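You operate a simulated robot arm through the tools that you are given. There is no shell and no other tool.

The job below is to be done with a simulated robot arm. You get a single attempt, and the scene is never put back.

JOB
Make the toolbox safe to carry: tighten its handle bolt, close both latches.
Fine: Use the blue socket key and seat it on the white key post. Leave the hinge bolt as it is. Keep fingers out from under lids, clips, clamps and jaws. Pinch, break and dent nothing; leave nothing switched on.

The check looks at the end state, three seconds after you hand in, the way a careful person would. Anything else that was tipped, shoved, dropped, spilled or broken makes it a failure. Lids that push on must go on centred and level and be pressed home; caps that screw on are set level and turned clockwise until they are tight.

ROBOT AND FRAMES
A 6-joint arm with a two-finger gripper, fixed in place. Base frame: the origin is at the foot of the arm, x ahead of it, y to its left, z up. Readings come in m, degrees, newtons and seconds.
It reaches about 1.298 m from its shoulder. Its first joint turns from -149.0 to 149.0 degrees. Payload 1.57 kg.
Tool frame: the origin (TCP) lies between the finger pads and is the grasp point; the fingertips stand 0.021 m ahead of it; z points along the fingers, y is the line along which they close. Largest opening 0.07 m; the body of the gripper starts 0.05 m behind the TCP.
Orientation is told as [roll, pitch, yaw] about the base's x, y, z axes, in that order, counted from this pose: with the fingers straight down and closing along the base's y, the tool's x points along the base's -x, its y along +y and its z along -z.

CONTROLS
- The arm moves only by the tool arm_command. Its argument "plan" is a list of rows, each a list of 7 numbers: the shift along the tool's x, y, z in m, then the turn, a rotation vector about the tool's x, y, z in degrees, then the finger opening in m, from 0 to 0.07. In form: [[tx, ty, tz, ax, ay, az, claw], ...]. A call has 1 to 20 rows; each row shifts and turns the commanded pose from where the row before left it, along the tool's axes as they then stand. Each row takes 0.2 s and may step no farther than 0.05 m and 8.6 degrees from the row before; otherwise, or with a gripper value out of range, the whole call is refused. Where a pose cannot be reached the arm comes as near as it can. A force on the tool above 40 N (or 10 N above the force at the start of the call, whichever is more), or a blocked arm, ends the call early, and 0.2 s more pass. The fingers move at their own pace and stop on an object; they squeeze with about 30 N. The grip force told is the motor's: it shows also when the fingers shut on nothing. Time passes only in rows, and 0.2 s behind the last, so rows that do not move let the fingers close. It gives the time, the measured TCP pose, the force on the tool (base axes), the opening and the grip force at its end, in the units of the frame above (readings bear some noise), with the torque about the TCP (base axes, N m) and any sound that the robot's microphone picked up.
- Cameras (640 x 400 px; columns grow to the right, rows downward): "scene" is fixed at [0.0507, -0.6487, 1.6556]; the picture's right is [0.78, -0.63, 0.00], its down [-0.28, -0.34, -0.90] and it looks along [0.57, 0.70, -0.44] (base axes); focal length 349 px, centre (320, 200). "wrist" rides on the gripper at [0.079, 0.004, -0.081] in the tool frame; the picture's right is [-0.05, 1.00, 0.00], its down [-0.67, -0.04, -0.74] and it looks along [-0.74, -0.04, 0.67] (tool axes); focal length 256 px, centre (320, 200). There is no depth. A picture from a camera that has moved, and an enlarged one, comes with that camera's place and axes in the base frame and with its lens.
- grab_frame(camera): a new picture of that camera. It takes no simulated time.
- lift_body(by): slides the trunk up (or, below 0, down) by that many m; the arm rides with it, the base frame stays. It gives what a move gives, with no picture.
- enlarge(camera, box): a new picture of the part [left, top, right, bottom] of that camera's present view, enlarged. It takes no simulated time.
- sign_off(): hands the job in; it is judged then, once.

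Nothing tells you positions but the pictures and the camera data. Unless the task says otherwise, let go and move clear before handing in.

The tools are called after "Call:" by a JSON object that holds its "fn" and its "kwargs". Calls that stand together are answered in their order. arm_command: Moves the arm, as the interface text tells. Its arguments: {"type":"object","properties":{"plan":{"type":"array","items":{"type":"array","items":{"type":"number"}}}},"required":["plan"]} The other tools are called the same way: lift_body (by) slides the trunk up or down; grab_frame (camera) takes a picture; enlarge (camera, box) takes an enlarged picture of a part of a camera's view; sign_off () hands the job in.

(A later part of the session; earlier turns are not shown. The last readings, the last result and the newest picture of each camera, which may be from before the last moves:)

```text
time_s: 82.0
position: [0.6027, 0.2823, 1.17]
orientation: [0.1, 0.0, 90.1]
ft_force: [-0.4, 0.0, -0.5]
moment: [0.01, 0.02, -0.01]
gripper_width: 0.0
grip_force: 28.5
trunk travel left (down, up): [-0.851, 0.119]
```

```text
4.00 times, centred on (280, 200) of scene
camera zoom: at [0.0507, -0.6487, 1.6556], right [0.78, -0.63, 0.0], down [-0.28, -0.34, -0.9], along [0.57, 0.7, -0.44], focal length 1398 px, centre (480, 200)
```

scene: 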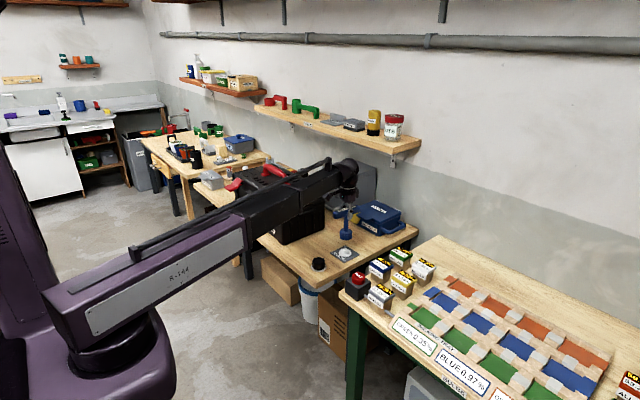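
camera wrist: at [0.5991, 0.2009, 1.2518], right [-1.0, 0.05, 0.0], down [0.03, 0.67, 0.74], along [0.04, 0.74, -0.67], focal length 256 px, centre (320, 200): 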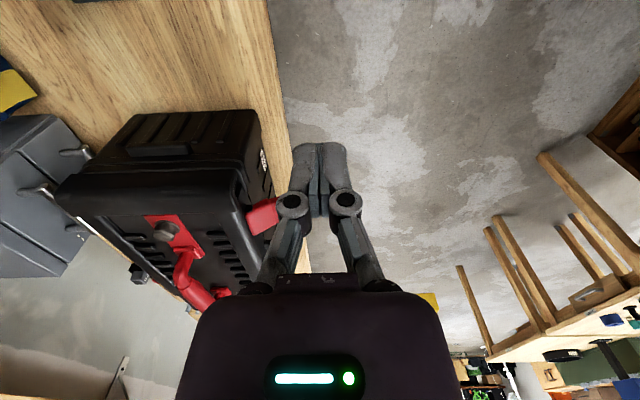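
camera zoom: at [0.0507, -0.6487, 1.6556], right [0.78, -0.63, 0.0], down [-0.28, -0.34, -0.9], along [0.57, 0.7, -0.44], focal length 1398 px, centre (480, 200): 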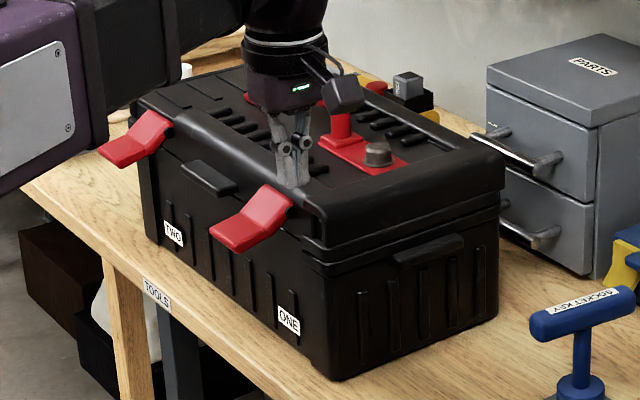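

Call:
{"fn": "arm_command", "kwargs": {"plan": [[0.03, 0.03, 0, 0, 0, 0, 0.0], [0.03, 0.03, 0, 0, 0, 0, 0.0], [0, 0, 0, 0, 0, 0, 0.0]]}}

Call:
{"fn": "enlarge", "kwargs": {"camera": "wrist", "box": [150, 120, 290, 260]}}

Call:
{"fn": "grab_frame", "kwargs": {"camera": "wrist"}}

```text
time_s: 82.8
position: [0.5453, 0.2216, 1.1693]
orientation: [-0.1, 0.0, 90.0]
ft_force: [0.3, -0.4, 0.6]
moment: [0.0, 0.01, -0.01]
gripper_width: 0.0
grip_force: 28.4
trunk travel left (down, up): [-0.851, 0.119]
```

```text
2.86 times, centred on (220, 190) of wrist
camera zoom: at [0.5403, 0.1408, 1.2516], right [-1.0, 0.05, 0.0], down [0.04, 0.67, 0.74], along [0.04, 0.74, -0.67], focal length 731 px, centre (606, 229)
```

zoom: 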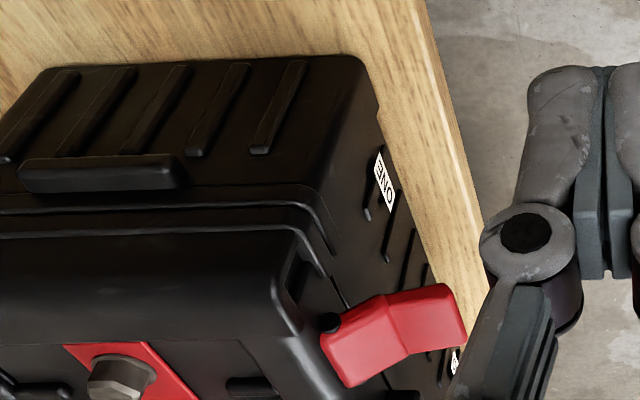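

```text
taken
camera wrist: at [0.5403, 0.1408, 1.2516], right [-1.0, 0.05, 0.0], down [0.04, 0.67, 0.74], along [0.04, 0.74, -0.67], focal length 256 px, centre (320, 200)
```

wrist: 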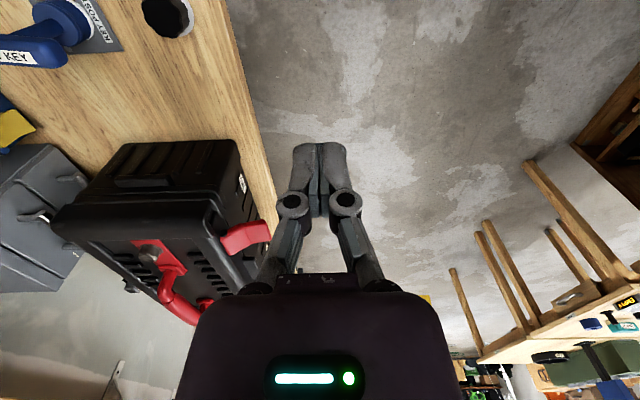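

The latch is hinged at the lid's front edge, with its flap sticking out toward the robot; it must swing down onto the front face. I'll take front views from several positions to measure both latches accurately.

Call:
{"fn": "arm_command", "kwargs": {"plan": [[0, 0, 0, 0, 0, 8.2, 0.0], [0, 0, 0, 0, 0, 8.2, 0.0], [0, 0, 0, 0, 0, 8.2, 0.0], [0, 0, 0, 0, 0, 8.2, 0.0], [0, 0, 0, 0, 0, 8.2, 0.0], [0, 0, 0, 0, 0, 8.2, 0.0], [0, 0, 0, 0, 0, 8.2, 0.0], [0, 0, 0, 0, 0, 8.2, 0.0], [0, 0, 0, 0, 0, 8.2, 0.0], [0, 0, 0, 0, 0, 8.2, 0.0], [0, 0, 0, 0, 0, 8.0, 0.0], [0.03, 0.04, 0, 0, 0, 0, 0.0], [0.03, 0.04, 0, 0, 0, 0, 0.0], [0.03, 0.04, 0, 0, 0, 0, 0.0], [0.03, 0.04, 0, 0, 0, 0, 0.0], [0, 0.03, 0, 0, 0, 0, 0.0], [0, 0, 0, 0, 0, 0, 0.0]]}}

Call:
{"fn": "grab_frame", "kwargs": {"camera": "wrist"}}

Call:
{"fn": "enlarge", "kwargs": {"camera": "wrist", "box": [340, 140, 480, 260]}}

Call:
{"fn": "arm_command", "kwargs": {"plan": [[0, 0.04, 0, 0, 0, 0, 0.0], [0, 0.04, 0, 0, 0, 0, 0.0], [0, 0.04, 0, 0, 0, 0, 0.0], [0, 0.04, 0, 0, 0, 0, 0.0], [0, 0.04, 0, 0, 0, 0, 0.0], [0, 0, 0, 0, 0, 0, 0.0]]}}

Call:
{"fn": "grab_frame", "kwargs": {"camera": "wrist"}}

Call:
{"fn": "enlarge", "kwargs": {"camera": "wrist", "box": [180, 140, 320, 260]}}

Call:
{"fn": "enlarge", "kwargs": {"camera": "wrist", "box": [340, 140, 480, 260]}}

```text
time_s: 86.3
position: [0.4225, 0.4112, 1.1707]
orientation: [0.0, 0.0, -0.1]
ft_force: [-0.4, -0.8, 0.8]
moment: [-0.01, 0.01, 0.02]
gripper_width: 0.0
grip_force: 28.5
trunk travel left (down, up): [-0.851, 0.119]
```

```text
taken
camera wrist: at [0.3432, 0.4146, 1.2519], right [0.05, 1.0, 0.0], down [0.67, -0.04, 0.75], along [0.74, -0.04, -0.67], focal length 256 px, centre (320, 200)
```

wrist: 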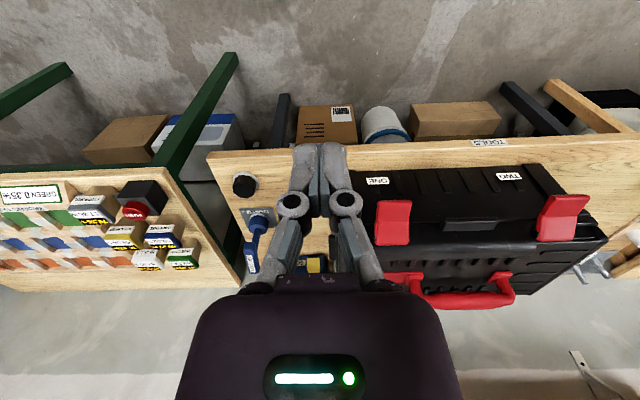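

```text
3.33 times, centred on (410, 200) of wrist
camera zoom: at [0.3432, 0.4146, 1.2519], right [0.05, 1.0, 0.0], down [0.67, -0.04, 0.75], along [0.74, -0.04, -0.67], focal length 853 px, centre (20, 200)
```

zoom: 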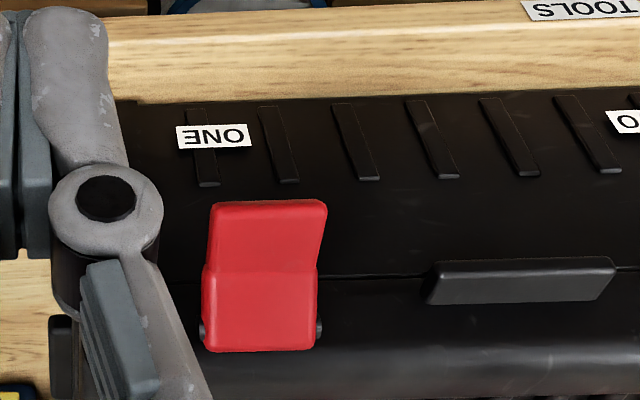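

```text
time_s: 87.8
position: [0.4221, 0.6107, 1.1714]
orientation: [-0.1, 0.0, 0.0]
ft_force: [-0.1, -0.4, 0.4]
moment: [0.05, 0.0, 0.01]
gripper_width: 0.0
grip_force: 28.4
trunk travel left (down, up): [-0.851, 0.119]
```

```text
taken
camera wrist: at [0.3433, 0.6139, 1.252], right [0.05, 1.0, 0.0], down [0.67, -0.04, 0.74], along [0.74, -0.04, -0.67], focal length 256 px, centre (320, 200)
```

wrist: 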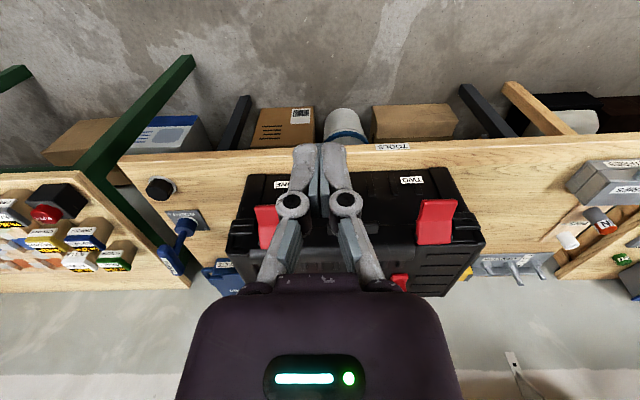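

```text
3.33 times, centred on (250, 200) of wrist
camera zoom: at [0.3433, 0.6139, 1.252], right [0.05, 1.0, 0.0], down [0.67, -0.04, 0.74], along [0.74, -0.04, -0.67], focal length 853 px, centre (553, 200)
```

zoom: 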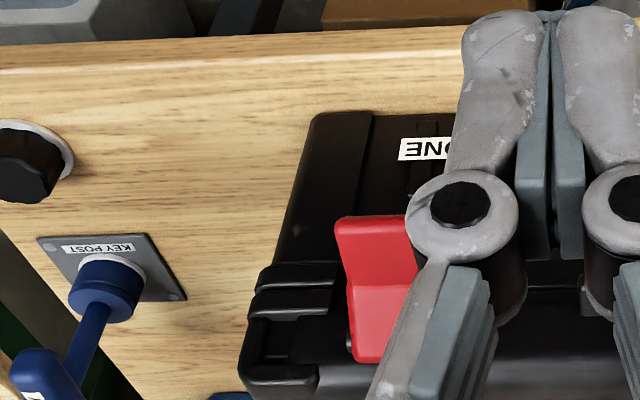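

```text
3.33 times, centred on (410, 200) of wrist
camera zoom: at [0.3433, 0.6139, 1.252], right [0.05, 1.0, 0.0], down [0.67, -0.04, 0.74], along [0.74, -0.04, -0.67], focal length 853 px, centre (20, 200)
```

zoom: 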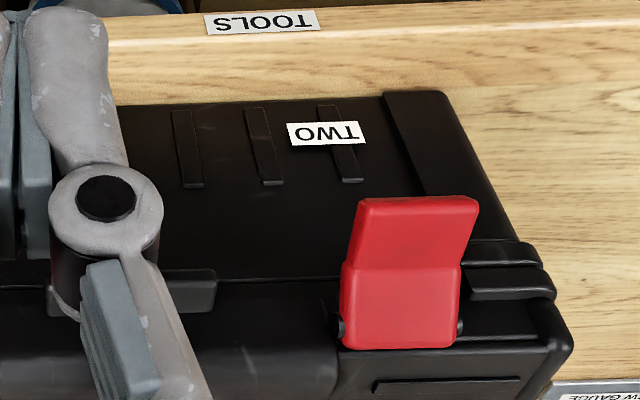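

Measured from the front: latch ONE spans y≈0.489–0.547 (centre ≈0.518), hinge near (0.722, z 1.003), tip at x≈0.653, z≈0.979. Latch TWO is centred near y≈0.788. I'll tilt the fingers about 25° toward the box so the palm stays clear of the lid, and check how the arm reaches that.

Call:
{"fn": "arm_command", "kwargs": {"plan": [[0, 0, 0, 0, -8.5, 0, 0.0], [0, 0, 0, 0, -8.5, 0, 0.0], [0, 0, 0, 0, -8.0, 0, 0.0], [0, 0, 0, 0, 0, 0, 0.0]]}}

Call:
{"fn": "grab_frame", "kwargs": {"camera": "wrist"}}

Call:
{"fn": "enlarge", "kwargs": {"camera": "scene", "box": [180, 90, 340, 220]}}

```text
time_s: 88.8
position: [0.4238, 0.6114, 1.187]
orientation: [0.0, -25.0, -0.2]
ft_force: [-0.6, 0.3, 0.0]
moment: [-0.01, 0.0, 0.04]
gripper_width: 0.0003
grip_force: 28.5
out of reach, approached as far as the arm can: row 2, 3
trunk travel left (down, up): [-0.851, 0.119]
```

```text
taken
camera wrist: at [0.3172, 0.6146, 1.2279], right [0.05, 1.0, 0.02], down [0.29, -0.04, 0.96], along [0.96, -0.04, -0.29], focal length 256 px, centre (320, 200)
```

wrist: 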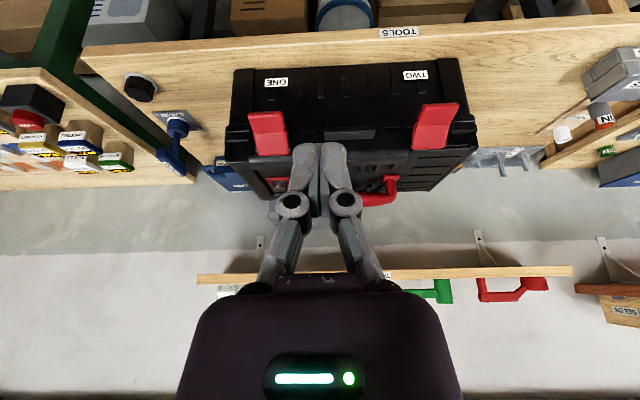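

```text
3.08 times, centred on (260, 155) of scene
camera zoom: at [0.0507, -0.6487, 1.6556], right [0.78, -0.63, 0.0], down [-0.28, -0.34, -0.9], along [0.57, 0.7, -0.44], focal length 1075 px, centre (505, 338)
```

zoom: 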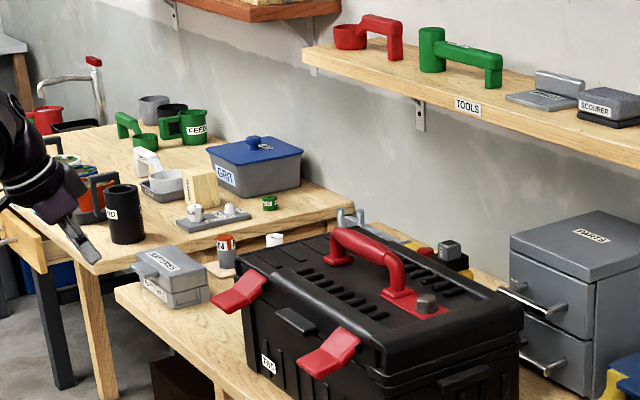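

The tilt works, with z rising only 1.5 cm. I'll line up with latch ONE at y≈0.518, lower to just above flap height, then move in over the flap.

Call:
{"fn": "arm_command", "kwargs": {"plan": [[0, -0.031, 0, 0, 0, 0, 0.0], [0, -0.031, 0, 0, 0, 0, 0.0], [0, -0.0314, 0, 0, 0, 0, 0.0], [0, 0, 0, 0, 0, 0, 0.0]]}}

Call:
{"fn": "lift_body", "kwargs": {"by": -0.145}}

Call:
{"fn": "arm_command", "kwargs": {"plan": [[-0.0399, 0, 0.0186, 0, 0, 0, 0.0], [-0.0399, 0, 0.0186, 0, 0, 0, 0.0], [-0.0399, 0, 0.0186, 0, 0, 0, 0.0], [-0.0399, 0, 0.0186, 0, 0, 0, 0.0], [0, 0, 0, 0, 0, 0, 0.0]]}}

Call:
{"fn": "grab_frame", "kwargs": {"camera": "wrist"}}

Call:
{"fn": "enlarge", "kwargs": {"camera": "scene", "box": [200, 130, 320, 230]}}

```text
time_s: 89.8
position: [0.424, 0.5187, 1.1871]
orientation: [0.0, -24.9, 0.0]
ft_force: [0.4, -1.3, 0.7]
moment: [0.0, -0.03, 0.01]
gripper_width: 0.0
grip_force: 29.0
trunk travel left (down, up): [-0.851, 0.119]
```

```text
time_s: 91.5
position: [0.4224, 0.5184, 1.0431]
orientation: [0.0, -25.0, -0.1]
ft_force: [-0.5, 0.1, -0.8]
moment: [0.02, -0.03, 0.01]
gripper_width: 0.0
grip_force: 28.5
trunk travel left (down, up): [-0.706, 0.264]
```

```text
time_s: 92.7
position: [0.5988, 0.5174, 1.0428]
orientation: [0.1, -24.9, 0.0]
ft_force: [0.1, -1.2, 0.2]
moment: [-0.02, -0.04, -0.02]
gripper_width: 0.0
grip_force: 28.6
trunk travel left (down, up): [-0.706, 0.264]
```

```text
taken
camera wrist: at [0.493, 0.5202, 1.0832], right [0.05, 1.0, 0.02], down [0.29, -0.04, 0.96], along [0.96, -0.04, -0.29], focal length 256 px, centre (320, 200)
```

wrist: 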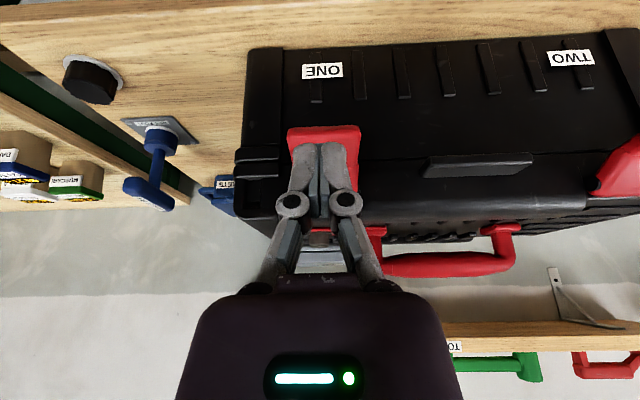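

```text
4.00 times, centred on (260, 180) of scene
camera zoom: at [0.0507, -0.6487, 1.6556], right [0.78, -0.63, 0.0], down [-0.28, -0.34, -0.9], along [0.57, 0.7, -0.44], focal length 1398 px, centre (560, 280)
```

zoom: 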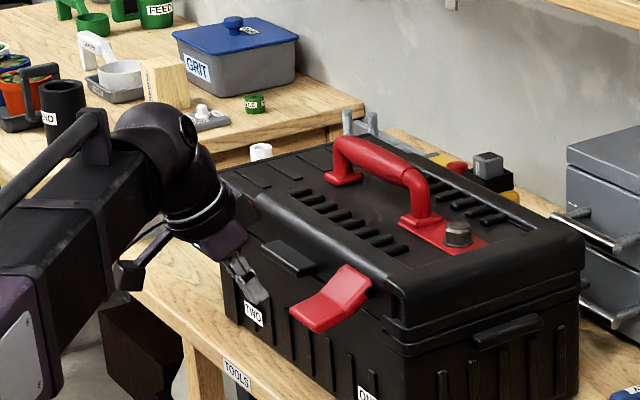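

The fingers are centred on latch ONE. Moving in above the flap's outer end.

Call:
{"fn": "arm_command", "kwargs": {"plan": [[-0.0284, 0, 0.0133, 0, 0, 0, 0.0], [-0.0284, 0, 0.0133, 0, 0, 0, 0.0], [0, 0, 0, 0, 0, 0, 0.0]]}}

Call:
{"fn": "enlarge", "kwargs": {"camera": "scene", "box": [220, 150, 300, 220]}}

Call:
{"fn": "grab_frame", "kwargs": {"camera": "wrist"}}

```text
time_s: 93.5
position: [0.6617, 0.5175, 1.0438]
orientation: [0.1, -25.0, 0.0]
ft_force: [0.7, -0.4, 0.4]
moment: [0.04, -0.01, 0.0]
gripper_width: 0.0001
grip_force: 29.0
trunk travel left (down, up): [-0.706, 0.264]
```

```text
5.71 times, centred on (260, 185) of scene
camera zoom: at [0.0507, -0.6487, 1.6556], right [0.78, -0.63, 0.0], down [-0.28, -0.34, -0.9], along [0.57, 0.7, -0.44], focal length 1997 px, centre (663, 286)
```

zoom: 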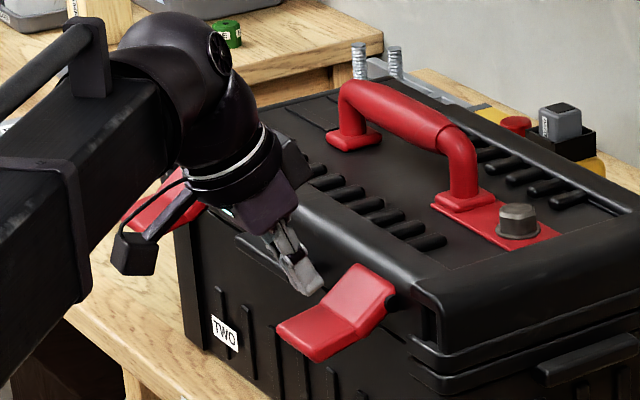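

```text
taken
camera wrist: at [0.5557, 0.5208, 1.0832], right [0.05, 1.0, 0.02], down [0.29, -0.04, 0.96], along [0.96, -0.04, -0.29], focal length 256 px, centre (320, 200)
```

wrist: 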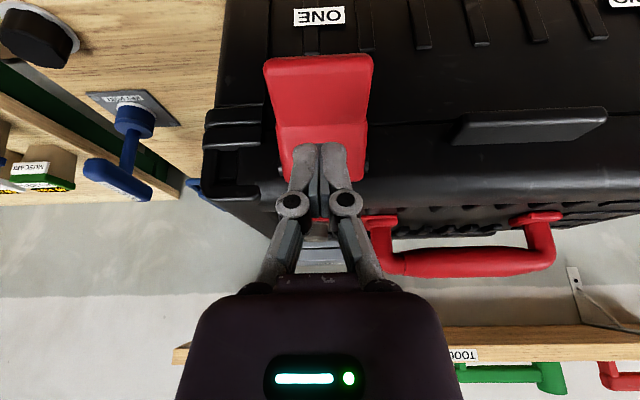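

Well centred over the flap. I'll lower onto it in steps and watch the force.

Call:
{"fn": "lift_body", "kwargs": {"by": -0.034}}

Call:
{"fn": "lift_body", "kwargs": {"by": -0.006}}

Call:
{"fn": "lift_body", "kwargs": {"by": -0.006}}

Call:
{"fn": "enlarge", "kwargs": {"camera": "scene", "box": [220, 150, 300, 220]}}

```text
time_s: 94.2
position: [0.662, 0.5177, 1.0089]
orientation: [0.0, -25.1, 0.0]
ft_force: [0.2, 0.0, -0.4]
moment: [0.01, -0.02, 0.01]
gripper_width: 0.0002
grip_force: 28.8
trunk travel left (down, up): [-0.672, 0.298]
```

```text
time_s: 94.8
position: [0.6617, 0.5155, 1.0034]
orientation: [0.0, -25.0, 0.0]
ft_force: [0.2, 0.4, -0.5]
moment: [0.01, 0.0, -0.01]
gripper_width: 0.0
grip_force: 28.7
trunk travel left (down, up): [-0.666, 0.304]
```

```text
time_s: 95.3
position: [0.6626, 0.5178, 0.9955]
orientation: [0.0, -25.1, -0.1]
ft_force: [0.3, -1.0, 0.7]
moment: [0.02, -0.01, 0.04]
gripper_width: 0.0
grip_force: 29.3
trunk travel left (down, up): [-0.66, 0.31]
```

```text
5.71 times, centred on (260, 185) of scene
camera zoom: at [0.0507, -0.6487, 1.6556], right [0.78, -0.63, 0.0], down [-0.28, -0.34, -0.9], along [0.57, 0.7, -0.44], focal length 1997 px, centre (663, 286)
```

zoom: 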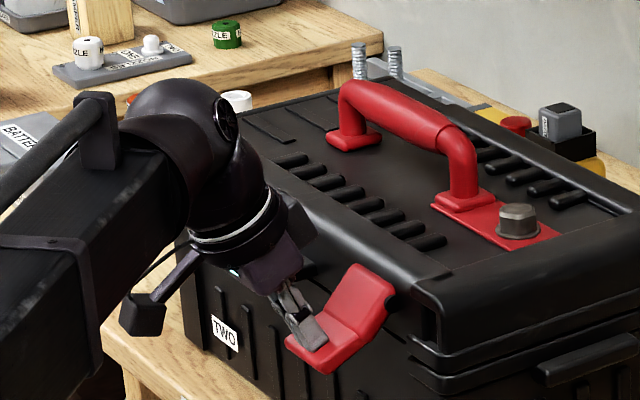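

The flap follows with very little force. Continuing down.

Call:
{"fn": "lift_body", "kwargs": {"by": -0.012}}

Call:
{"fn": "lift_body", "kwargs": {"by": -0.012}}

Call:
{"fn": "enlarge", "kwargs": {"camera": "scene", "box": [220, 150, 300, 220]}}

Call:
{"fn": "grab_frame", "kwargs": {"camera": "wrist"}}

```text
time_s: 95.9
position: [0.6615, 0.5173, 0.9843]
orientation: [0.0, -25.0, 0.0]
ft_force: [0.0, 0.1, -0.7]
moment: [-0.01, 0.0, 0.01]
gripper_width: 0.0001
grip_force: 28.4
trunk travel left (down, up): [-0.648, 0.322]
```

```text
time_s: 96.5
position: [0.6622, 0.5182, 0.9729]
orientation: [-0.1, -25.0, 0.0]
ft_force: [0.4, 0.8, 1.3]
moment: [-0.01, -0.03, -0.02]
gripper_width: 0.0
grip_force: 28.4
trunk travel left (down, up): [-0.636, 0.334]
```

```text
5.71 times, centred on (260, 185) of scene
camera zoom: at [0.0507, -0.6487, 1.6556], right [0.78, -0.63, 0.0], down [-0.28, -0.34, -0.9], along [0.57, 0.7, -0.44], focal length 1997 px, centre (663, 286)
```

zoom: 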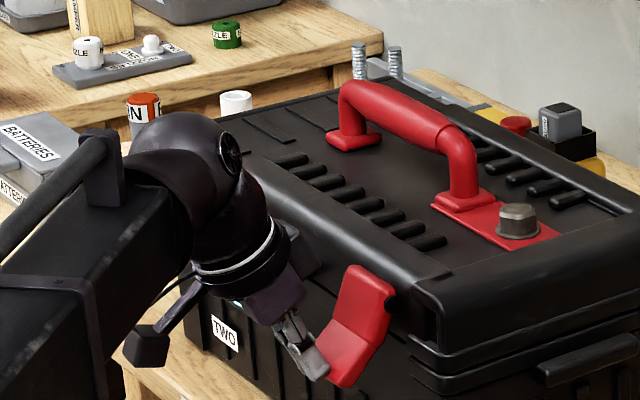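

```text
taken
camera wrist: at [0.5557, 0.5208, 1.0131], right [0.05, 1.0, 0.02], down [0.29, -0.04, 0.96], along [0.96, -0.04, -0.29], focal length 256 px, centre (320, 200)
```

wrist: 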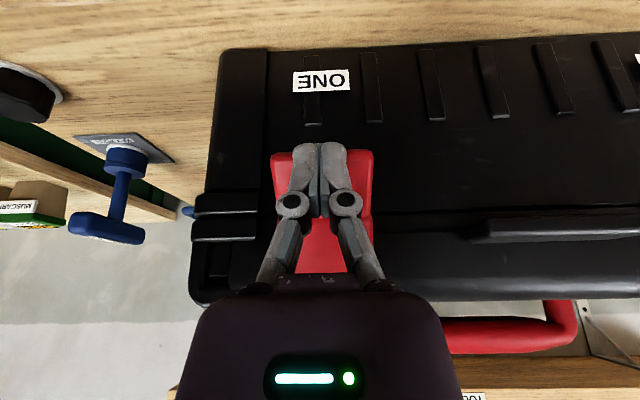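

The finger is now in front of the steep flap. I'll push it in toward the box with small steps, watching the force.

Call:
{"fn": "arm_command", "kwargs": {"plan": [[-0.0036, 0, 0.0017, 0, 0, 0, 0.0], [-0.0036, 0, 0.0017, 0, 0, 0, 0.0], [0, 0, 0, 0, 0, 0, 0.0]]}}

Call:
{"fn": "arm_command", "kwargs": {"plan": [[-0.0036, 0, 0.0017, 0, 0, 0, 0.0], [-0.0036, 0, 0.0017, 0, 0, 0, 0.0], [0, 0, 0, 0, 0, 0, 0.0]]}}

Call:
{"fn": "enlarge", "kwargs": {"camera": "scene", "box": [220, 150, 300, 220]}}

```text
time_s: 97.3
position: [0.6702, 0.5192, 0.9727]
orientation: [-0.1, -25.0, 0.0]
ft_force: [0.2, -0.2, 0.4]
moment: [-0.03, 0.03, -0.02]
gripper_width: 0.0002
grip_force: 29.1
trunk travel left (down, up): [-0.636, 0.334]
```

```text
time_s: 98.1
position: [0.6786, 0.5165, 0.9717]
orientation: [0.1, -24.9, 0.0]
ft_force: [0.3, -0.2, 0.3]
moment: [-0.04, 0.0, 0.0]
gripper_width: 0.0
grip_force: 28.2
trunk travel left (down, up): [-0.636, 0.334]
```

```text
5.71 times, centred on (260, 185) of scene
camera zoom: at [0.0507, -0.6487, 1.6556], right [0.78, -0.63, 0.0], down [-0.28, -0.34, -0.9], along [0.57, 0.7, -0.44], focal length 1997 px, centre (663, 286)
```

zoom: 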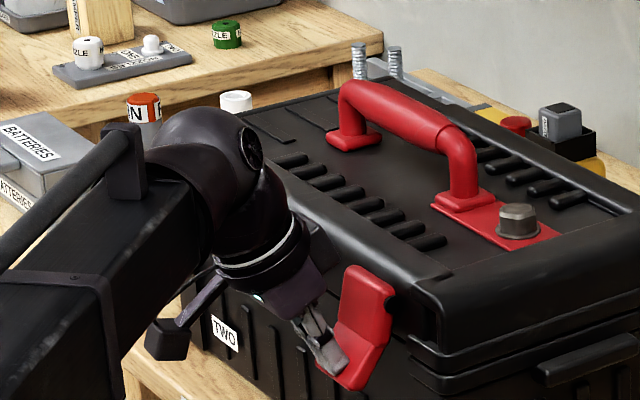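

Call:
{"fn": "arm_command", "kwargs": {"plan": [[-0.0036, 0, 0.0017, 0, 0, 0, 0.0], [-0.0036, 0, 0.0017, 0, 0, 0, 0.0], [0, 0, 0, 0, 0, 0, 0.0]]}}

Call:
{"fn": "arm_command", "kwargs": {"plan": [[-0.0036, 0, 0.0017, 0, 0, 0, 0.0], [-0.0018, 0, 0.0008, 0, 0, 0, 0.0], [0, 0, 0, 0, 0, 0, 0.0]]}}

Call:
{"fn": "enlarge", "kwargs": {"camera": "scene", "box": [220, 150, 300, 220]}}

```text
time_s: 98.9
position: [0.6861, 0.5167, 0.9726]
orientation: [0.1, -25.0, -0.1]
ft_force: [0.8, 0.1, 0.0]
moment: [0.01, -0.04, -0.01]
gripper_width: 0.0
grip_force: 28.5
trunk travel left (down, up): [-0.636, 0.334]
```

```text
time_s: 99.7
position: [0.6917, 0.5176, 0.9718]
orientation: [0.0, -25.1, 0.0]
ft_force: [0.4, 0.9, 0.2]
moment: [-0.02, 0.01, 0.0]
gripper_width: 0.0
grip_force: 28.2
trunk travel left (down, up): [-0.636, 0.334]
```

```text
5.71 times, centred on (260, 185) of scene
camera zoom: at [0.0507, -0.6487, 1.6556], right [0.78, -0.63, 0.0], down [-0.28, -0.34, -0.9], along [0.57, 0.7, -0.44], focal length 1997 px, centre (663, 286)
```

zoom: 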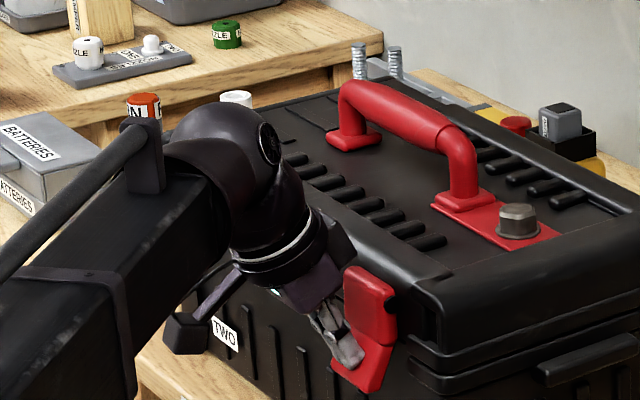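

Call:
{"fn": "arm_command", "kwargs": {"plan": [[-0.0018, 0, 0.0008, 0, 0, 0, 0.0], [-0.0018, 0, 0.0008, 0, 0, 0, 0.0], [0, 0, 0, 0, 0, 0, 0.0]]}}

Call:
{"fn": "arm_command", "kwargs": {"plan": [[-0.0018, 0, 0.0008, 0, 0, 0, 0.0], [-0.0009, 0, 0.0004, 0, 0, 0, 0.0], [0, 0, 0, 0, 0, 0, 0.0]]}}

Call:
{"fn": "enlarge", "kwargs": {"camera": "scene", "box": [220, 150, 300, 220]}}

Call:
{"fn": "grab_frame", "kwargs": {"camera": "wrist"}}

```text
time_s: 100.5
position: [0.6939, 0.5168, 0.9738]
orientation: [0.0, -24.9, -0.1]
ft_force: [-8.1, -0.2, 0.2]
moment: [0.02, 0.11, -0.04]
gripper_width: 0.006
grip_force: 28.8
trunk travel left (down, up): [-0.636, 0.334]
```

```text
time_s: 101.3
position: [0.6968, 0.5172, 0.9738]
orientation: [0.0, -25.0, 0.1]
ft_force: [-15.2, 0.7, 8.7]
moment: [-0.11, 0.1, 0.1]
gripper_width: 0.006
grip_force: 28.8
trunk travel left (down, up): [-0.636, 0.334]
```

```text
5.71 times, centred on (260, 185) of scene
camera zoom: at [0.0507, -0.6487, 1.6556], right [0.78, -0.63, 0.0], down [-0.28, -0.34, -0.9], along [0.57, 0.7, -0.44], focal length 1997 px, centre (663, 286)
```

zoom: 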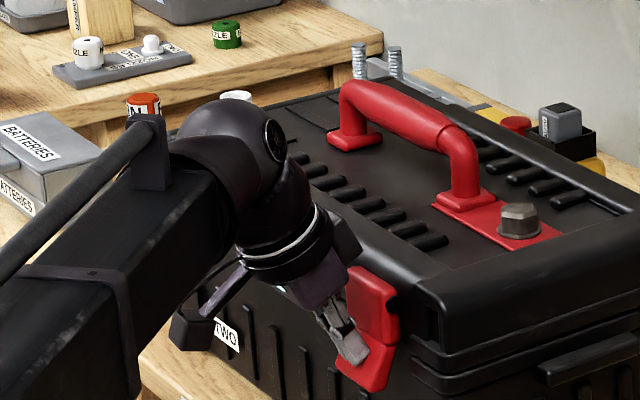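

```text
taken
camera wrist: at [0.5904, 0.5206, 1.0144], right [0.05, 1.0, 0.02], down [0.29, -0.04, 0.96], along [0.96, -0.04, -0.29], focal length 256 px, centre (320, 200)
```

wrist: 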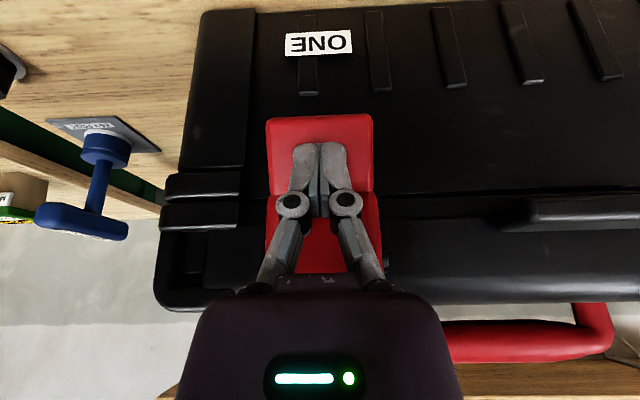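

Call:
{"fn": "enlarge", "kwargs": {"camera": "scene", "box": [255, 175, 285, 200]}}

Call:
{"fn": "enlarge", "kwargs": {"camera": "scene", "box": [270, 150, 318, 200]}}

```text
16.00 times, centred on (270, 188) of scene
camera zoom: at [0.0507, -0.6487, 1.6556], right [0.78, -0.63, 0.0], down [-0.28, -0.34, -0.9], along [0.57, 0.7, -0.44], focal length 5590 px, centre (1120, 400)
```

zoom: 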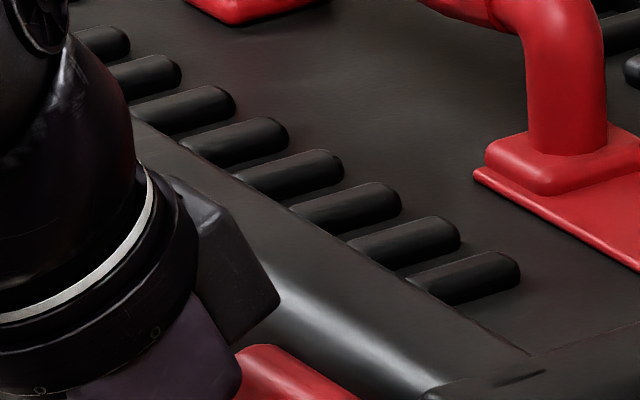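

```text
8.00 times, centred on (294, 175) of scene
camera zoom: at [0.0507, -0.6487, 1.6556], right [0.78, -0.63, 0.0], down [-0.28, -0.34, -0.9], along [0.57, 0.7, -0.44], focal length 2795 px, centre (528, 400)
```

zoom: 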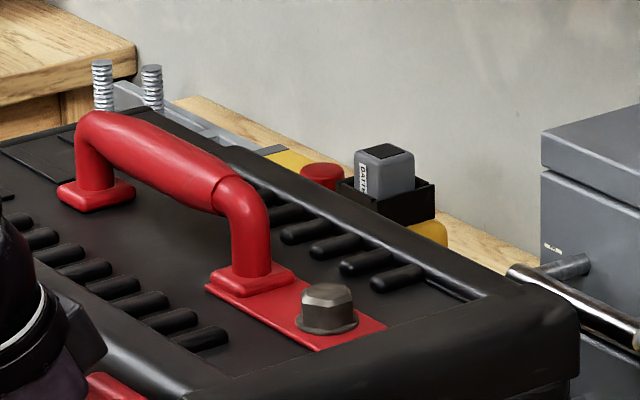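

The latch is down against the front face at 15 N. I'll back off and look at whether it stays closed.

Call:
{"fn": "arm_command", "kwargs": {"plan": [[0.009, 0, -0.0042, 0, 0, 0, 0.0], [0.018, 0, -0.0085, 0, 0, 0, 0.0], [0.036, 0, -0.0169, 0, 0, 0, 0.0], [0.036, 0, -0.0169, 0, 0, 0, 0.0], [0.036, 0, -0.0169, 0, 0, 0, 0.0], [0, 0, 0, 0, 0, 0, 0.0]]}}

Call:
{"fn": "grab_frame", "kwargs": {"camera": "wrist"}}

Call:
{"fn": "enlarge", "kwargs": {"camera": "scene", "box": [220, 150, 300, 220]}}

```text
time_s: 102.7
position: [0.5479, 0.5183, 0.9728]
orientation: [0.0, -25.0, 0.1]
ft_force: [0.0, 0.4, -0.1]
moment: [0.01, -0.01, 0.0]
gripper_width: 0.0001
grip_force: 28.7
trunk travel left (down, up): [-0.636, 0.334]
```

```text
taken
camera wrist: at [0.4428, 0.522, 1.013], right [0.05, 1.0, 0.02], down [0.29, -0.04, 0.96], along [0.96, -0.04, -0.29], focal length 256 px, centre (320, 200)
```

wrist: 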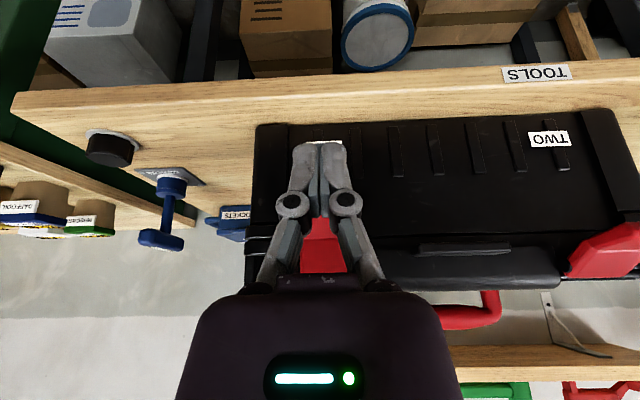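

```text
5.71 times, centred on (260, 185) of scene
camera zoom: at [0.0507, -0.6487, 1.6556], right [0.78, -0.63, 0.0], down [-0.28, -0.34, -0.9], along [0.57, 0.7, -0.44], focal length 1997 px, centre (663, 286)
```

zoom: 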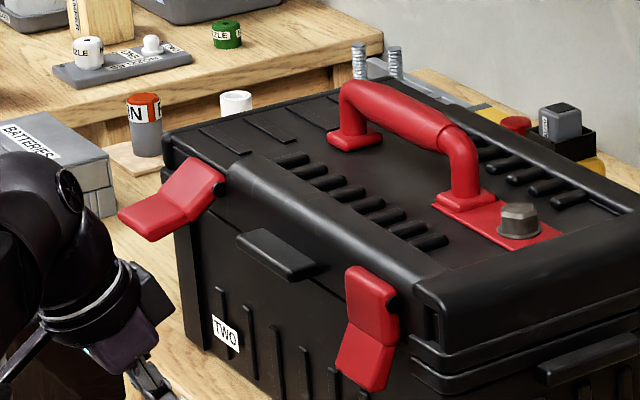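

Call:
{"fn": "enlarge", "kwargs": {"camera": "scene", "box": [255, 190, 285, 222]}}

Call:
{"fn": "arm_command", "kwargs": {"plan": [[0, -0.03, 0, 0, 0, 0, 0.0], [0, -0.03, 0, 0, 0, 0, 0.0], [0, -0.04, 0, 0, 0, 0, 0.0], [0, -0.04, 0, 0, 0, 0, 0.0], [0, 0, 0, 0, 0, 0, 0.0]]}}

Call:
{"fn": "grab_frame", "kwargs": {"camera": "wrist"}}

Call:
{"fn": "enlarge", "kwargs": {"camera": "wrist", "box": [370, 100, 530, 260]}}

```text
12.50 times, centred on (270, 206) of scene
camera zoom: at [0.0507, -0.6487, 1.6556], right [0.78, -0.63, 0.0], down [-0.28, -0.34, -0.9], along [0.57, 0.7, -0.44], focal length 4368 px, centre (945, 125)
```

zoom: 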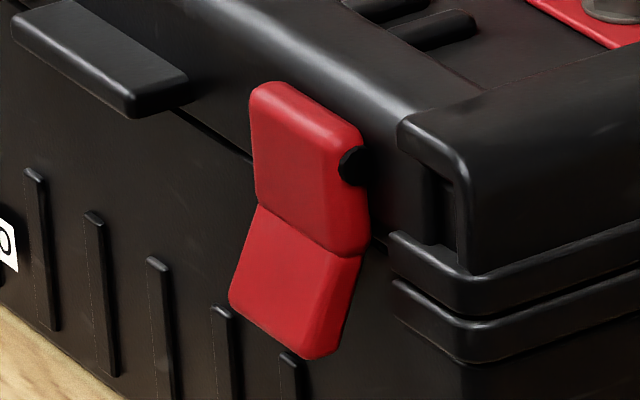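

```text
time_s: 103.9
position: [0.5492, 0.3768, 0.9727]
orientation: [0.0, -25.0, -0.1]
ft_force: [0.1, 0.3, 0.1]
moment: [-0.01, 0.01, 0.01]
gripper_width: 0.0
grip_force: 28.8
trunk travel left (down, up): [-0.636, 0.334]
```

```text
taken
camera wrist: at [0.4431, 0.3806, 1.0131], right [0.05, 1.0, 0.02], down [0.29, -0.04, 0.96], along [0.96, -0.04, -0.29], focal length 256 px, centre (320, 200)
```

wrist: 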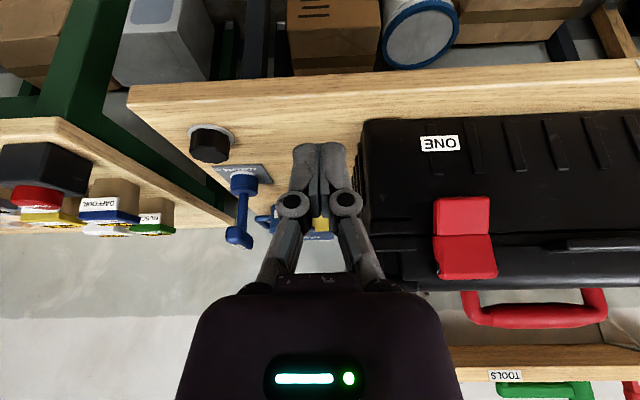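

```text
2.50 times, centred on (450, 180) of wrist
camera zoom: at [0.4431, 0.3806, 1.0131], right [0.05, 1.0, 0.02], down [0.29, -0.04, 0.96], along [0.96, -0.04, -0.29], focal length 640 px, centre (-5, 250)
```

zoom: 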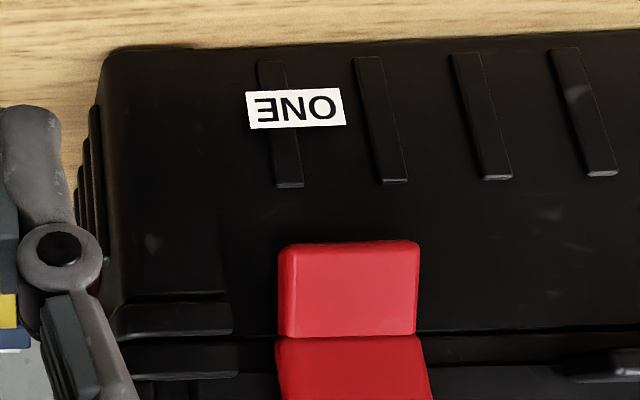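

Latch ONE stays down by itself. I want a side profile to judge whether it is fully home, so I'll turn the camera to look horizontally along the box front.

Call:
{"fn": "arm_command", "kwargs": {"plan": [[0.03, -0.02, -0.0142, 0, 0, 0, 0.0], [0, 0, 0, 0, 8.5, 0, 0.0], [0, 0, 0, 0, 8.5, 0, 0.0], [0, 0, 0, 0, 8.0, 0, 0.0], [0, 0, 0, 0, 0, -8.2, 0.0], [0, 0, 0, 0, 0, -8.2, 0.0], [0, 0, 0, 0, 0, -8.2, 0.0], [0, 0, 0, 0, 0, -8.2, 0.0], [0, 0, 0, 0, 0, -8.2, 0.0], [0, 0, 0, 0, 0, -8.2, 0.0], [0, 0, 0, 0, 0, -8.2, 0.0], [0, 0, 0, 0, 0, -8.2, 0.0], [0, 0, 0, 0, 0, -8.2, 0.0], [0, 0, 0, 0, 0, -8.2, 0.0], [0, 0, 0, 0, 0, -8.0, 0.0], [0, 0, 0, 0, 0, 0, 0.0]]}}

Call:
{"fn": "arm_command", "kwargs": {"plan": [[0, 0, 0, 0, -8.4, 0, 0.0], [0, 0, 0, 0, -8.4, 0, 0.0], [0, 0, 0, 0, -8.4, 0, 0.0], [0, 0, 0, 0, -8.4, 0, 0.0], [0, 0, 0, 0, -8.4, 0, 0.0], [0, 0, 0, 0, 0, 0, 0.0]]}}

Call:
{"fn": "grab_frame", "kwargs": {"camera": "wrist"}}

```text
time_s: 107.3
position: [0.5154, 0.3581, 0.9561]
orientation: [-0.1, -0.1, 90.1]
ft_force: [0.5, -0.5, -0.4]
moment: [0.05, -0.01, 0.01]
gripper_width: 0.0002
grip_force: 28.6
out of reach, approached as far as the arm can: row 2, 3
trunk travel left (down, up): [-0.636, 0.334]
```

```text
time_s: 108.7
position: [0.5157, 0.3578, 1.0032]
orientation: [0.0, -42.1, 90.0]
ft_force: [0.6, 0.8, -0.1]
moment: [0.01, 0.0, -0.01]
gripper_width: 0.0
grip_force: 28.5
out of reach, approached as far as the arm can: row 2, 3, 4, 5
trunk travel left (down, up): [-0.636, 0.334]
```

```text
taken
camera wrist: at [0.5121, 0.2436, 1.0107], right [-1.0, 0.04, 0.04], down [0.04, 0.0, 1.0], along [0.04, 1.0, 0.0], focal length 256 px, centre (320, 200)
```

wrist: 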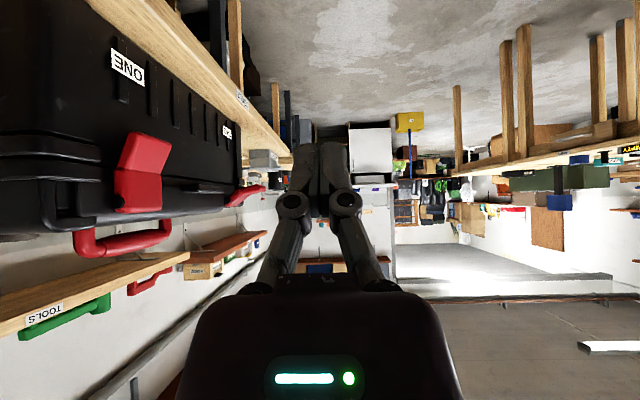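

Call:
{"fn": "arm_command", "kwargs": {"plan": [[0.0248, -0.0283, -0.0223, 0, 0, 0, 0.0], [0.0248, -0.0283, -0.0223, 0, 0, 0, 0.0], [0.0248, -0.0283, -0.0223, 0, 0, 0, 0.0], [0, 0, 0, 0, 0, 0, 0.0]]}}

Call:
{"fn": "grab_frame", "kwargs": {"camera": "wrist"}}

Call:
{"fn": "enlarge", "kwargs": {"camera": "wrist", "box": [180, 110, 280, 220]}}

```text
time_s: 109.7
position: [0.5994, 0.2563, 1.0034]
orientation: [0.1, -42.0, 90.0]
ft_force: [0.1, -0.3, -0.2]
moment: [-0.02, -0.03, -0.03]
gripper_width: 0.0001
grip_force: 28.6
trunk travel left (down, up): [-0.636, 0.334]
```

```text
taken
camera wrist: at [0.5959, 0.1419, 1.0107], right [-1.0, 0.04, 0.04], down [0.04, 0.0, 1.0], along [0.04, 1.0, 0.0], focal length 256 px, centre (320, 200)
```

wrist: 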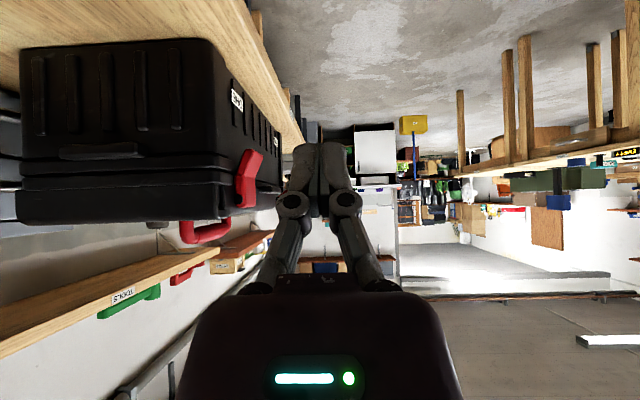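

```text
3.64 times, centred on (230, 165) of wrist
camera zoom: at [0.5959, 0.1419, 1.0107], right [-1.0, 0.04, 0.04], down [0.04, 0.0, 1.0], along [0.04, 1.0, 0.0], focal length 931 px, centre (647, 327)
```

zoom: 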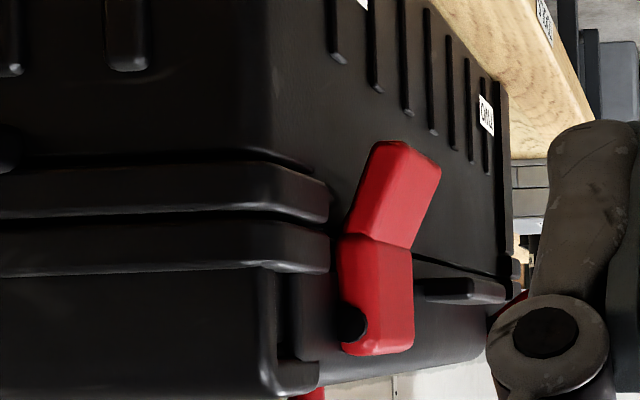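

The profile shows latch ONE's block vertical and flush with the box front, so it is fully home. Now latch TWO at y≈0.788: I'll raise, restore the 25° tilt facing the box, and line up.

Call:
{"fn": "lift_body", "kwargs": {"by": 0.075}}

Call:
{"fn": "arm_command", "kwargs": {"plan": [[0, 0, 0, 0, 8.4, 0, 0.0], [0, 0, 0, 0, 8.4, 0, 0.0], [0, 0, 0, 0, 8.4, 0, 0.0], [0, 0, 0, 0, 8.4, 0, 0.0], [0, 0, 0, 0, 8.4, 0, 0.0], [0, 0.04, 0, 0, 0, 0, 0.0], [0, 0.04, 0, 0, 0, 0, 0.0], [0, 0.04, 0, 0, 0, 0, 0.0], [0, 0.04, 0, 0, 0, 0, 0.0], [0, 0, 0, 0, 0, 0, 0.0]]}}

Call:
{"fn": "arm_command", "kwargs": {"plan": [[0, 0, 0, 0, 0, 8.2, 0.0], [0, 0, 0, 0, 0, 8.2, 0.0], [0, 0, 0, 0, 0, 8.2, 0.0], [0, 0, 0, 0, 0, 8.2, 0.0], [0, 0, 0, 0, 0, 8.2, 0.0], [0, 0, 0, 0, 0, 8.2, 0.0], [0, 0, 0, 0, 0, 8.2, 0.0], [0, 0, 0, 0, 0, 8.2, 0.0], [0, 0, 0, 0, 0, 8.2, 0.0], [0, 0, 0, 0, 0, 8.2, 0.0], [0, 0, 0, 0, 0, 8.0, 0.0], [0, 0, 0, 0, 0, 0, 0.0]]}}

```text
time_s: 110.9
position: [0.5996, 0.2558, 1.0781]
orientation: [0.1, -42.0, 90.0]
ft_force: [0.0, 0.0, 1.0]
moment: [-0.01, 0.03, 0.0]
gripper_width: 0.0002
grip_force: 28.6
trunk travel left (down, up): [-0.711, 0.259]
```

```text
time_s: 113.1
position: [0.4577, 0.2661, 1.0315]
orientation: [0.1, 0.1, 90.0]
ft_force: [0.2, 0.0, -0.4]
moment: [0.0, 0.0, -0.01]
gripper_width: 0.0001
grip_force: 28.5
out of reach, approached as far as the arm can: row 1, 2, 3, 4, 6, 9
trunk travel left (down, up): [-0.711, 0.259]
```

```text
time_s: 115.7
position: [0.458, 0.2682, 1.0285]
orientation: [-0.1, 0.0, -0.2]
ft_force: [1.1, -0.5, -0.3]
moment: [0.02, -0.03, 0.01]
gripper_width: 0.0001
grip_force: 28.9
trunk travel left (down, up): [-0.711, 0.259]
```

Call:
{"fn": "arm_command", "kwargs": {"plan": [[0, 0.0473, 0, 0, 0, 0, 0.0], [0, 0.0473, 0, 0, 0, 0, 0.0], [0, 0.0473, 0, 0, 0, 0, 0.0], [0, 0.0473, 0, 0, 0, 0, 0.0], [0, 0.0473, 0, 0, 0, 0, 0.0], [0, 0.0473, 0, 0, 0, 0, 0.0], [0, 0.0473, 0, 0, 0, 0, 0.0], [0, 0.0473, 0, 0, 0, 0, 0.0], [0, 0.0473, 0, 0, 0, 0, 0.0], [0, 0.0473, 0, 0, 0, 0, 0.0], [0, 0.0473, 0, 0, 0, 0, 0.0], [0, 0, 0, 0, -8.5, 0, 0.0], [0, 0, 0, 0, -8.5, 0, 0.0], [0, 0, 0, 0, -8.0, 0, 0.0], [0, 0, 0, 0, 0, 0, 0.0]]}}

Call:
{"fn": "grab_frame", "kwargs": {"camera": "wrist"}}

Call:
{"fn": "enlarge", "kwargs": {"camera": "scene", "box": [190, 130, 310, 230]}}

```text
time_s: 118.9
position: [0.459, 0.7882, 1.0474]
orientation: [0.0, -25.0, 0.1]
ft_force: [-0.8, -1.1, 0.6]
moment: [-0.02, 0.01, -0.01]
gripper_width: 0.0
grip_force: 28.2
out of reach, approached as far as the arm can: row 13, 14
trunk travel left (down, up): [-0.711, 0.259]
```

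```text
taken
camera wrist: at [0.3522, 0.7923, 1.088], right [0.05, 1.0, 0.02], down [0.29, -0.04, 0.96], along [0.96, -0.04, -0.29], focal length 256 px, centre (320, 200)
```

wrist: 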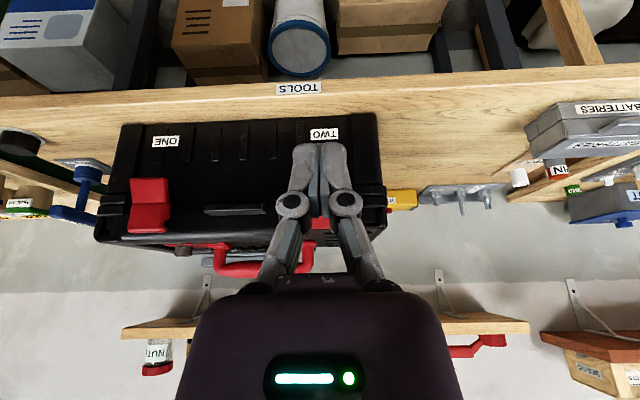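

```text
4.00 times, centred on (250, 180) of scene
camera zoom: at [0.0507, -0.6487, 1.6556], right [0.78, -0.63, 0.0], down [-0.28, -0.34, -0.9], along [0.57, 0.7, -0.44], focal length 1398 px, centre (600, 280)
```

zoom: 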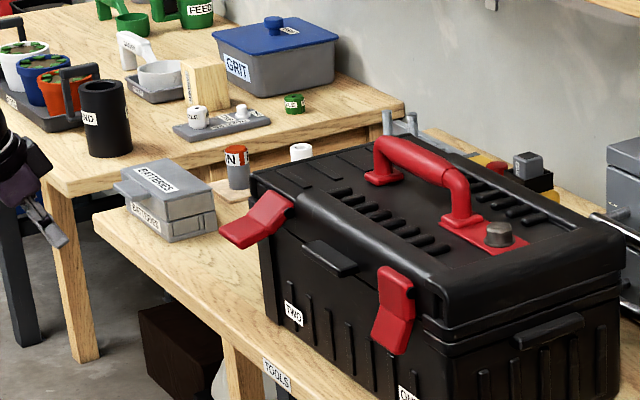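

Call:
{"fn": "arm_command", "kwargs": {"plan": [[-0.0423, 0, 0.0197, 0, 0, 0, 0.0], [-0.0423, 0, 0.0197, 0, 0, 0, 0.0], [-0.0423, 0, 0.0197, 0, 0, 0, 0.0], [0, 0, 0, 0, 0, 0, 0.0]]}}

Call:
{"fn": "grab_frame", "kwargs": {"camera": "wrist"}}

Call:
{"fn": "enlarge", "kwargs": {"camera": "scene", "box": [200, 140, 280, 210]}}

```text
time_s: 119.9
position: [0.5971, 0.7885, 1.0485]
orientation: [0.0, -25.0, 0.1]
ft_force: [0.5, -0.1, 0.7]
moment: [-0.02, -0.02, 0.02]
gripper_width: 0.0
grip_force: 28.8
trunk travel left (down, up): [-0.711, 0.259]
```

```text
taken
camera wrist: at [0.4918, 0.792, 1.0882], right [0.05, 1.0, 0.02], down [0.29, -0.04, 0.96], along [0.96, -0.04, -0.29], focal length 256 px, centre (320, 200)
```

wrist: 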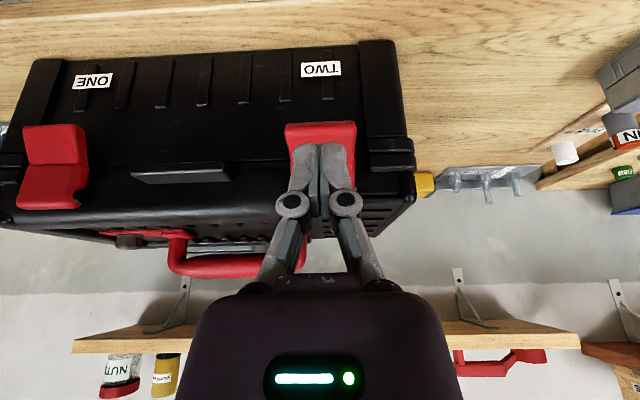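

```text
5.71 times, centred on (240, 175) of scene
camera zoom: at [0.0507, -0.6487, 1.6556], right [0.78, -0.63, 0.0], down [-0.28, -0.34, -0.9], along [0.57, 0.7, -0.44], focal length 1997 px, centre (777, 343)
```

zoom: 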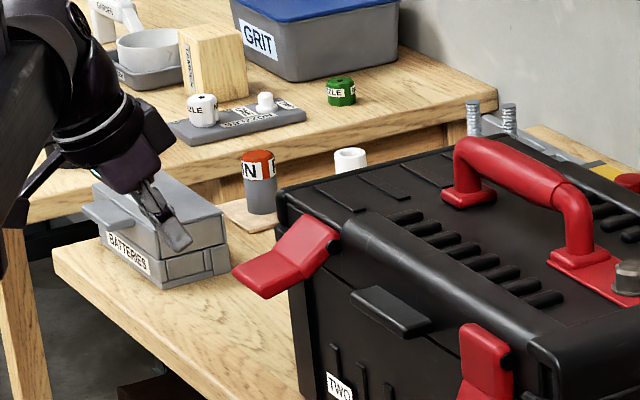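

Centred on latch TWO. Moving over the flap and lowering as before.

Call:
{"fn": "arm_command", "kwargs": {"plan": [[-0.0292, 0, 0.0136, 0, 0, 0, 0.0], [-0.0292, 0, 0.0136, 0, 0, 0, 0.0], [0, 0, 0, 0, 0, 0, 0.0]]}}

Call:
{"fn": "lift_body", "kwargs": {"by": -0.04}}

Call:
{"fn": "lift_body", "kwargs": {"by": -0.012}}

Call:
{"fn": "enlarge", "kwargs": {"camera": "scene", "box": [200, 140, 280, 210]}}

Call:
{"fn": "grab_frame", "kwargs": {"camera": "wrist"}}

```text
time_s: 120.7
position: [0.6628, 0.7872, 1.0478]
orientation: [0.0, -25.0, 0.0]
ft_force: [0.1, 0.6, -0.3]
moment: [0.0, 0.02, 0.01]
gripper_width: 0.0001
grip_force: 28.6
trunk travel left (down, up): [-0.711, 0.259]
```

```text
time_s: 121.5
position: [0.6617, 0.7874, 1.0076]
orientation: [0.0, -25.1, 0.0]
ft_force: [-0.1, -0.4, 0.1]
moment: [-0.02, 0.02, -0.01]
gripper_width: 0.0
grip_force: 28.0
trunk travel left (down, up): [-0.671, 0.299]
```

```text
time_s: 122.1
position: [0.6633, 0.7883, 0.9966]
orientation: [0.0, -25.1, 0.0]
ft_force: [-0.6, 0.7, -0.3]
moment: [0.03, 0.01, 0.01]
gripper_width: 0.0
grip_force: 28.5
trunk travel left (down, up): [-0.659, 0.311]
```

```text
5.71 times, centred on (240, 175) of scene
camera zoom: at [0.0507, -0.6487, 1.6556], right [0.78, -0.63, 0.0], down [-0.28, -0.34, -0.9], along [0.57, 0.7, -0.44], focal length 1997 px, centre (777, 343)
```

zoom: 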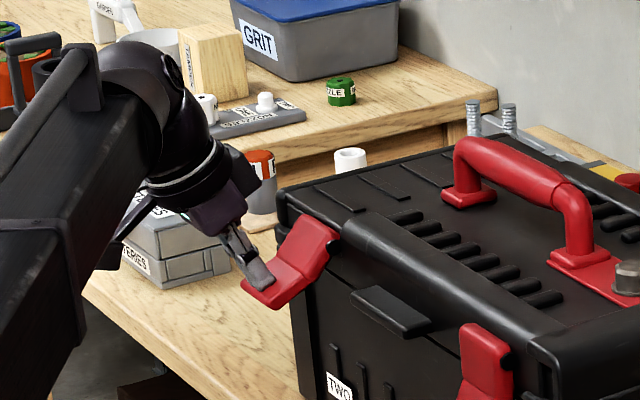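

```text
taken
camera wrist: at [0.5568, 0.7912, 1.0361], right [0.05, 1.0, 0.02], down [0.29, -0.04, 0.96], along [0.96, -0.04, -0.29], focal length 256 px, centre (320, 200)
```

wrist: 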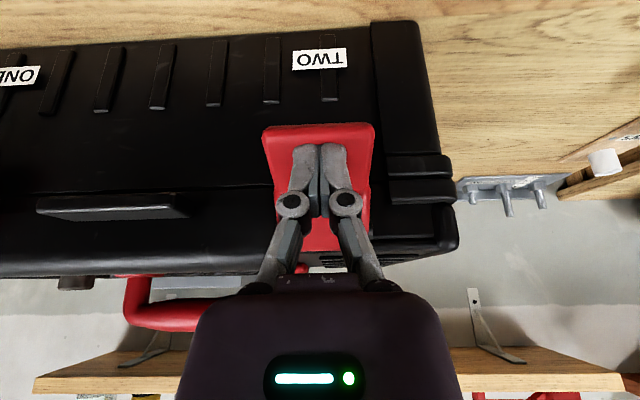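

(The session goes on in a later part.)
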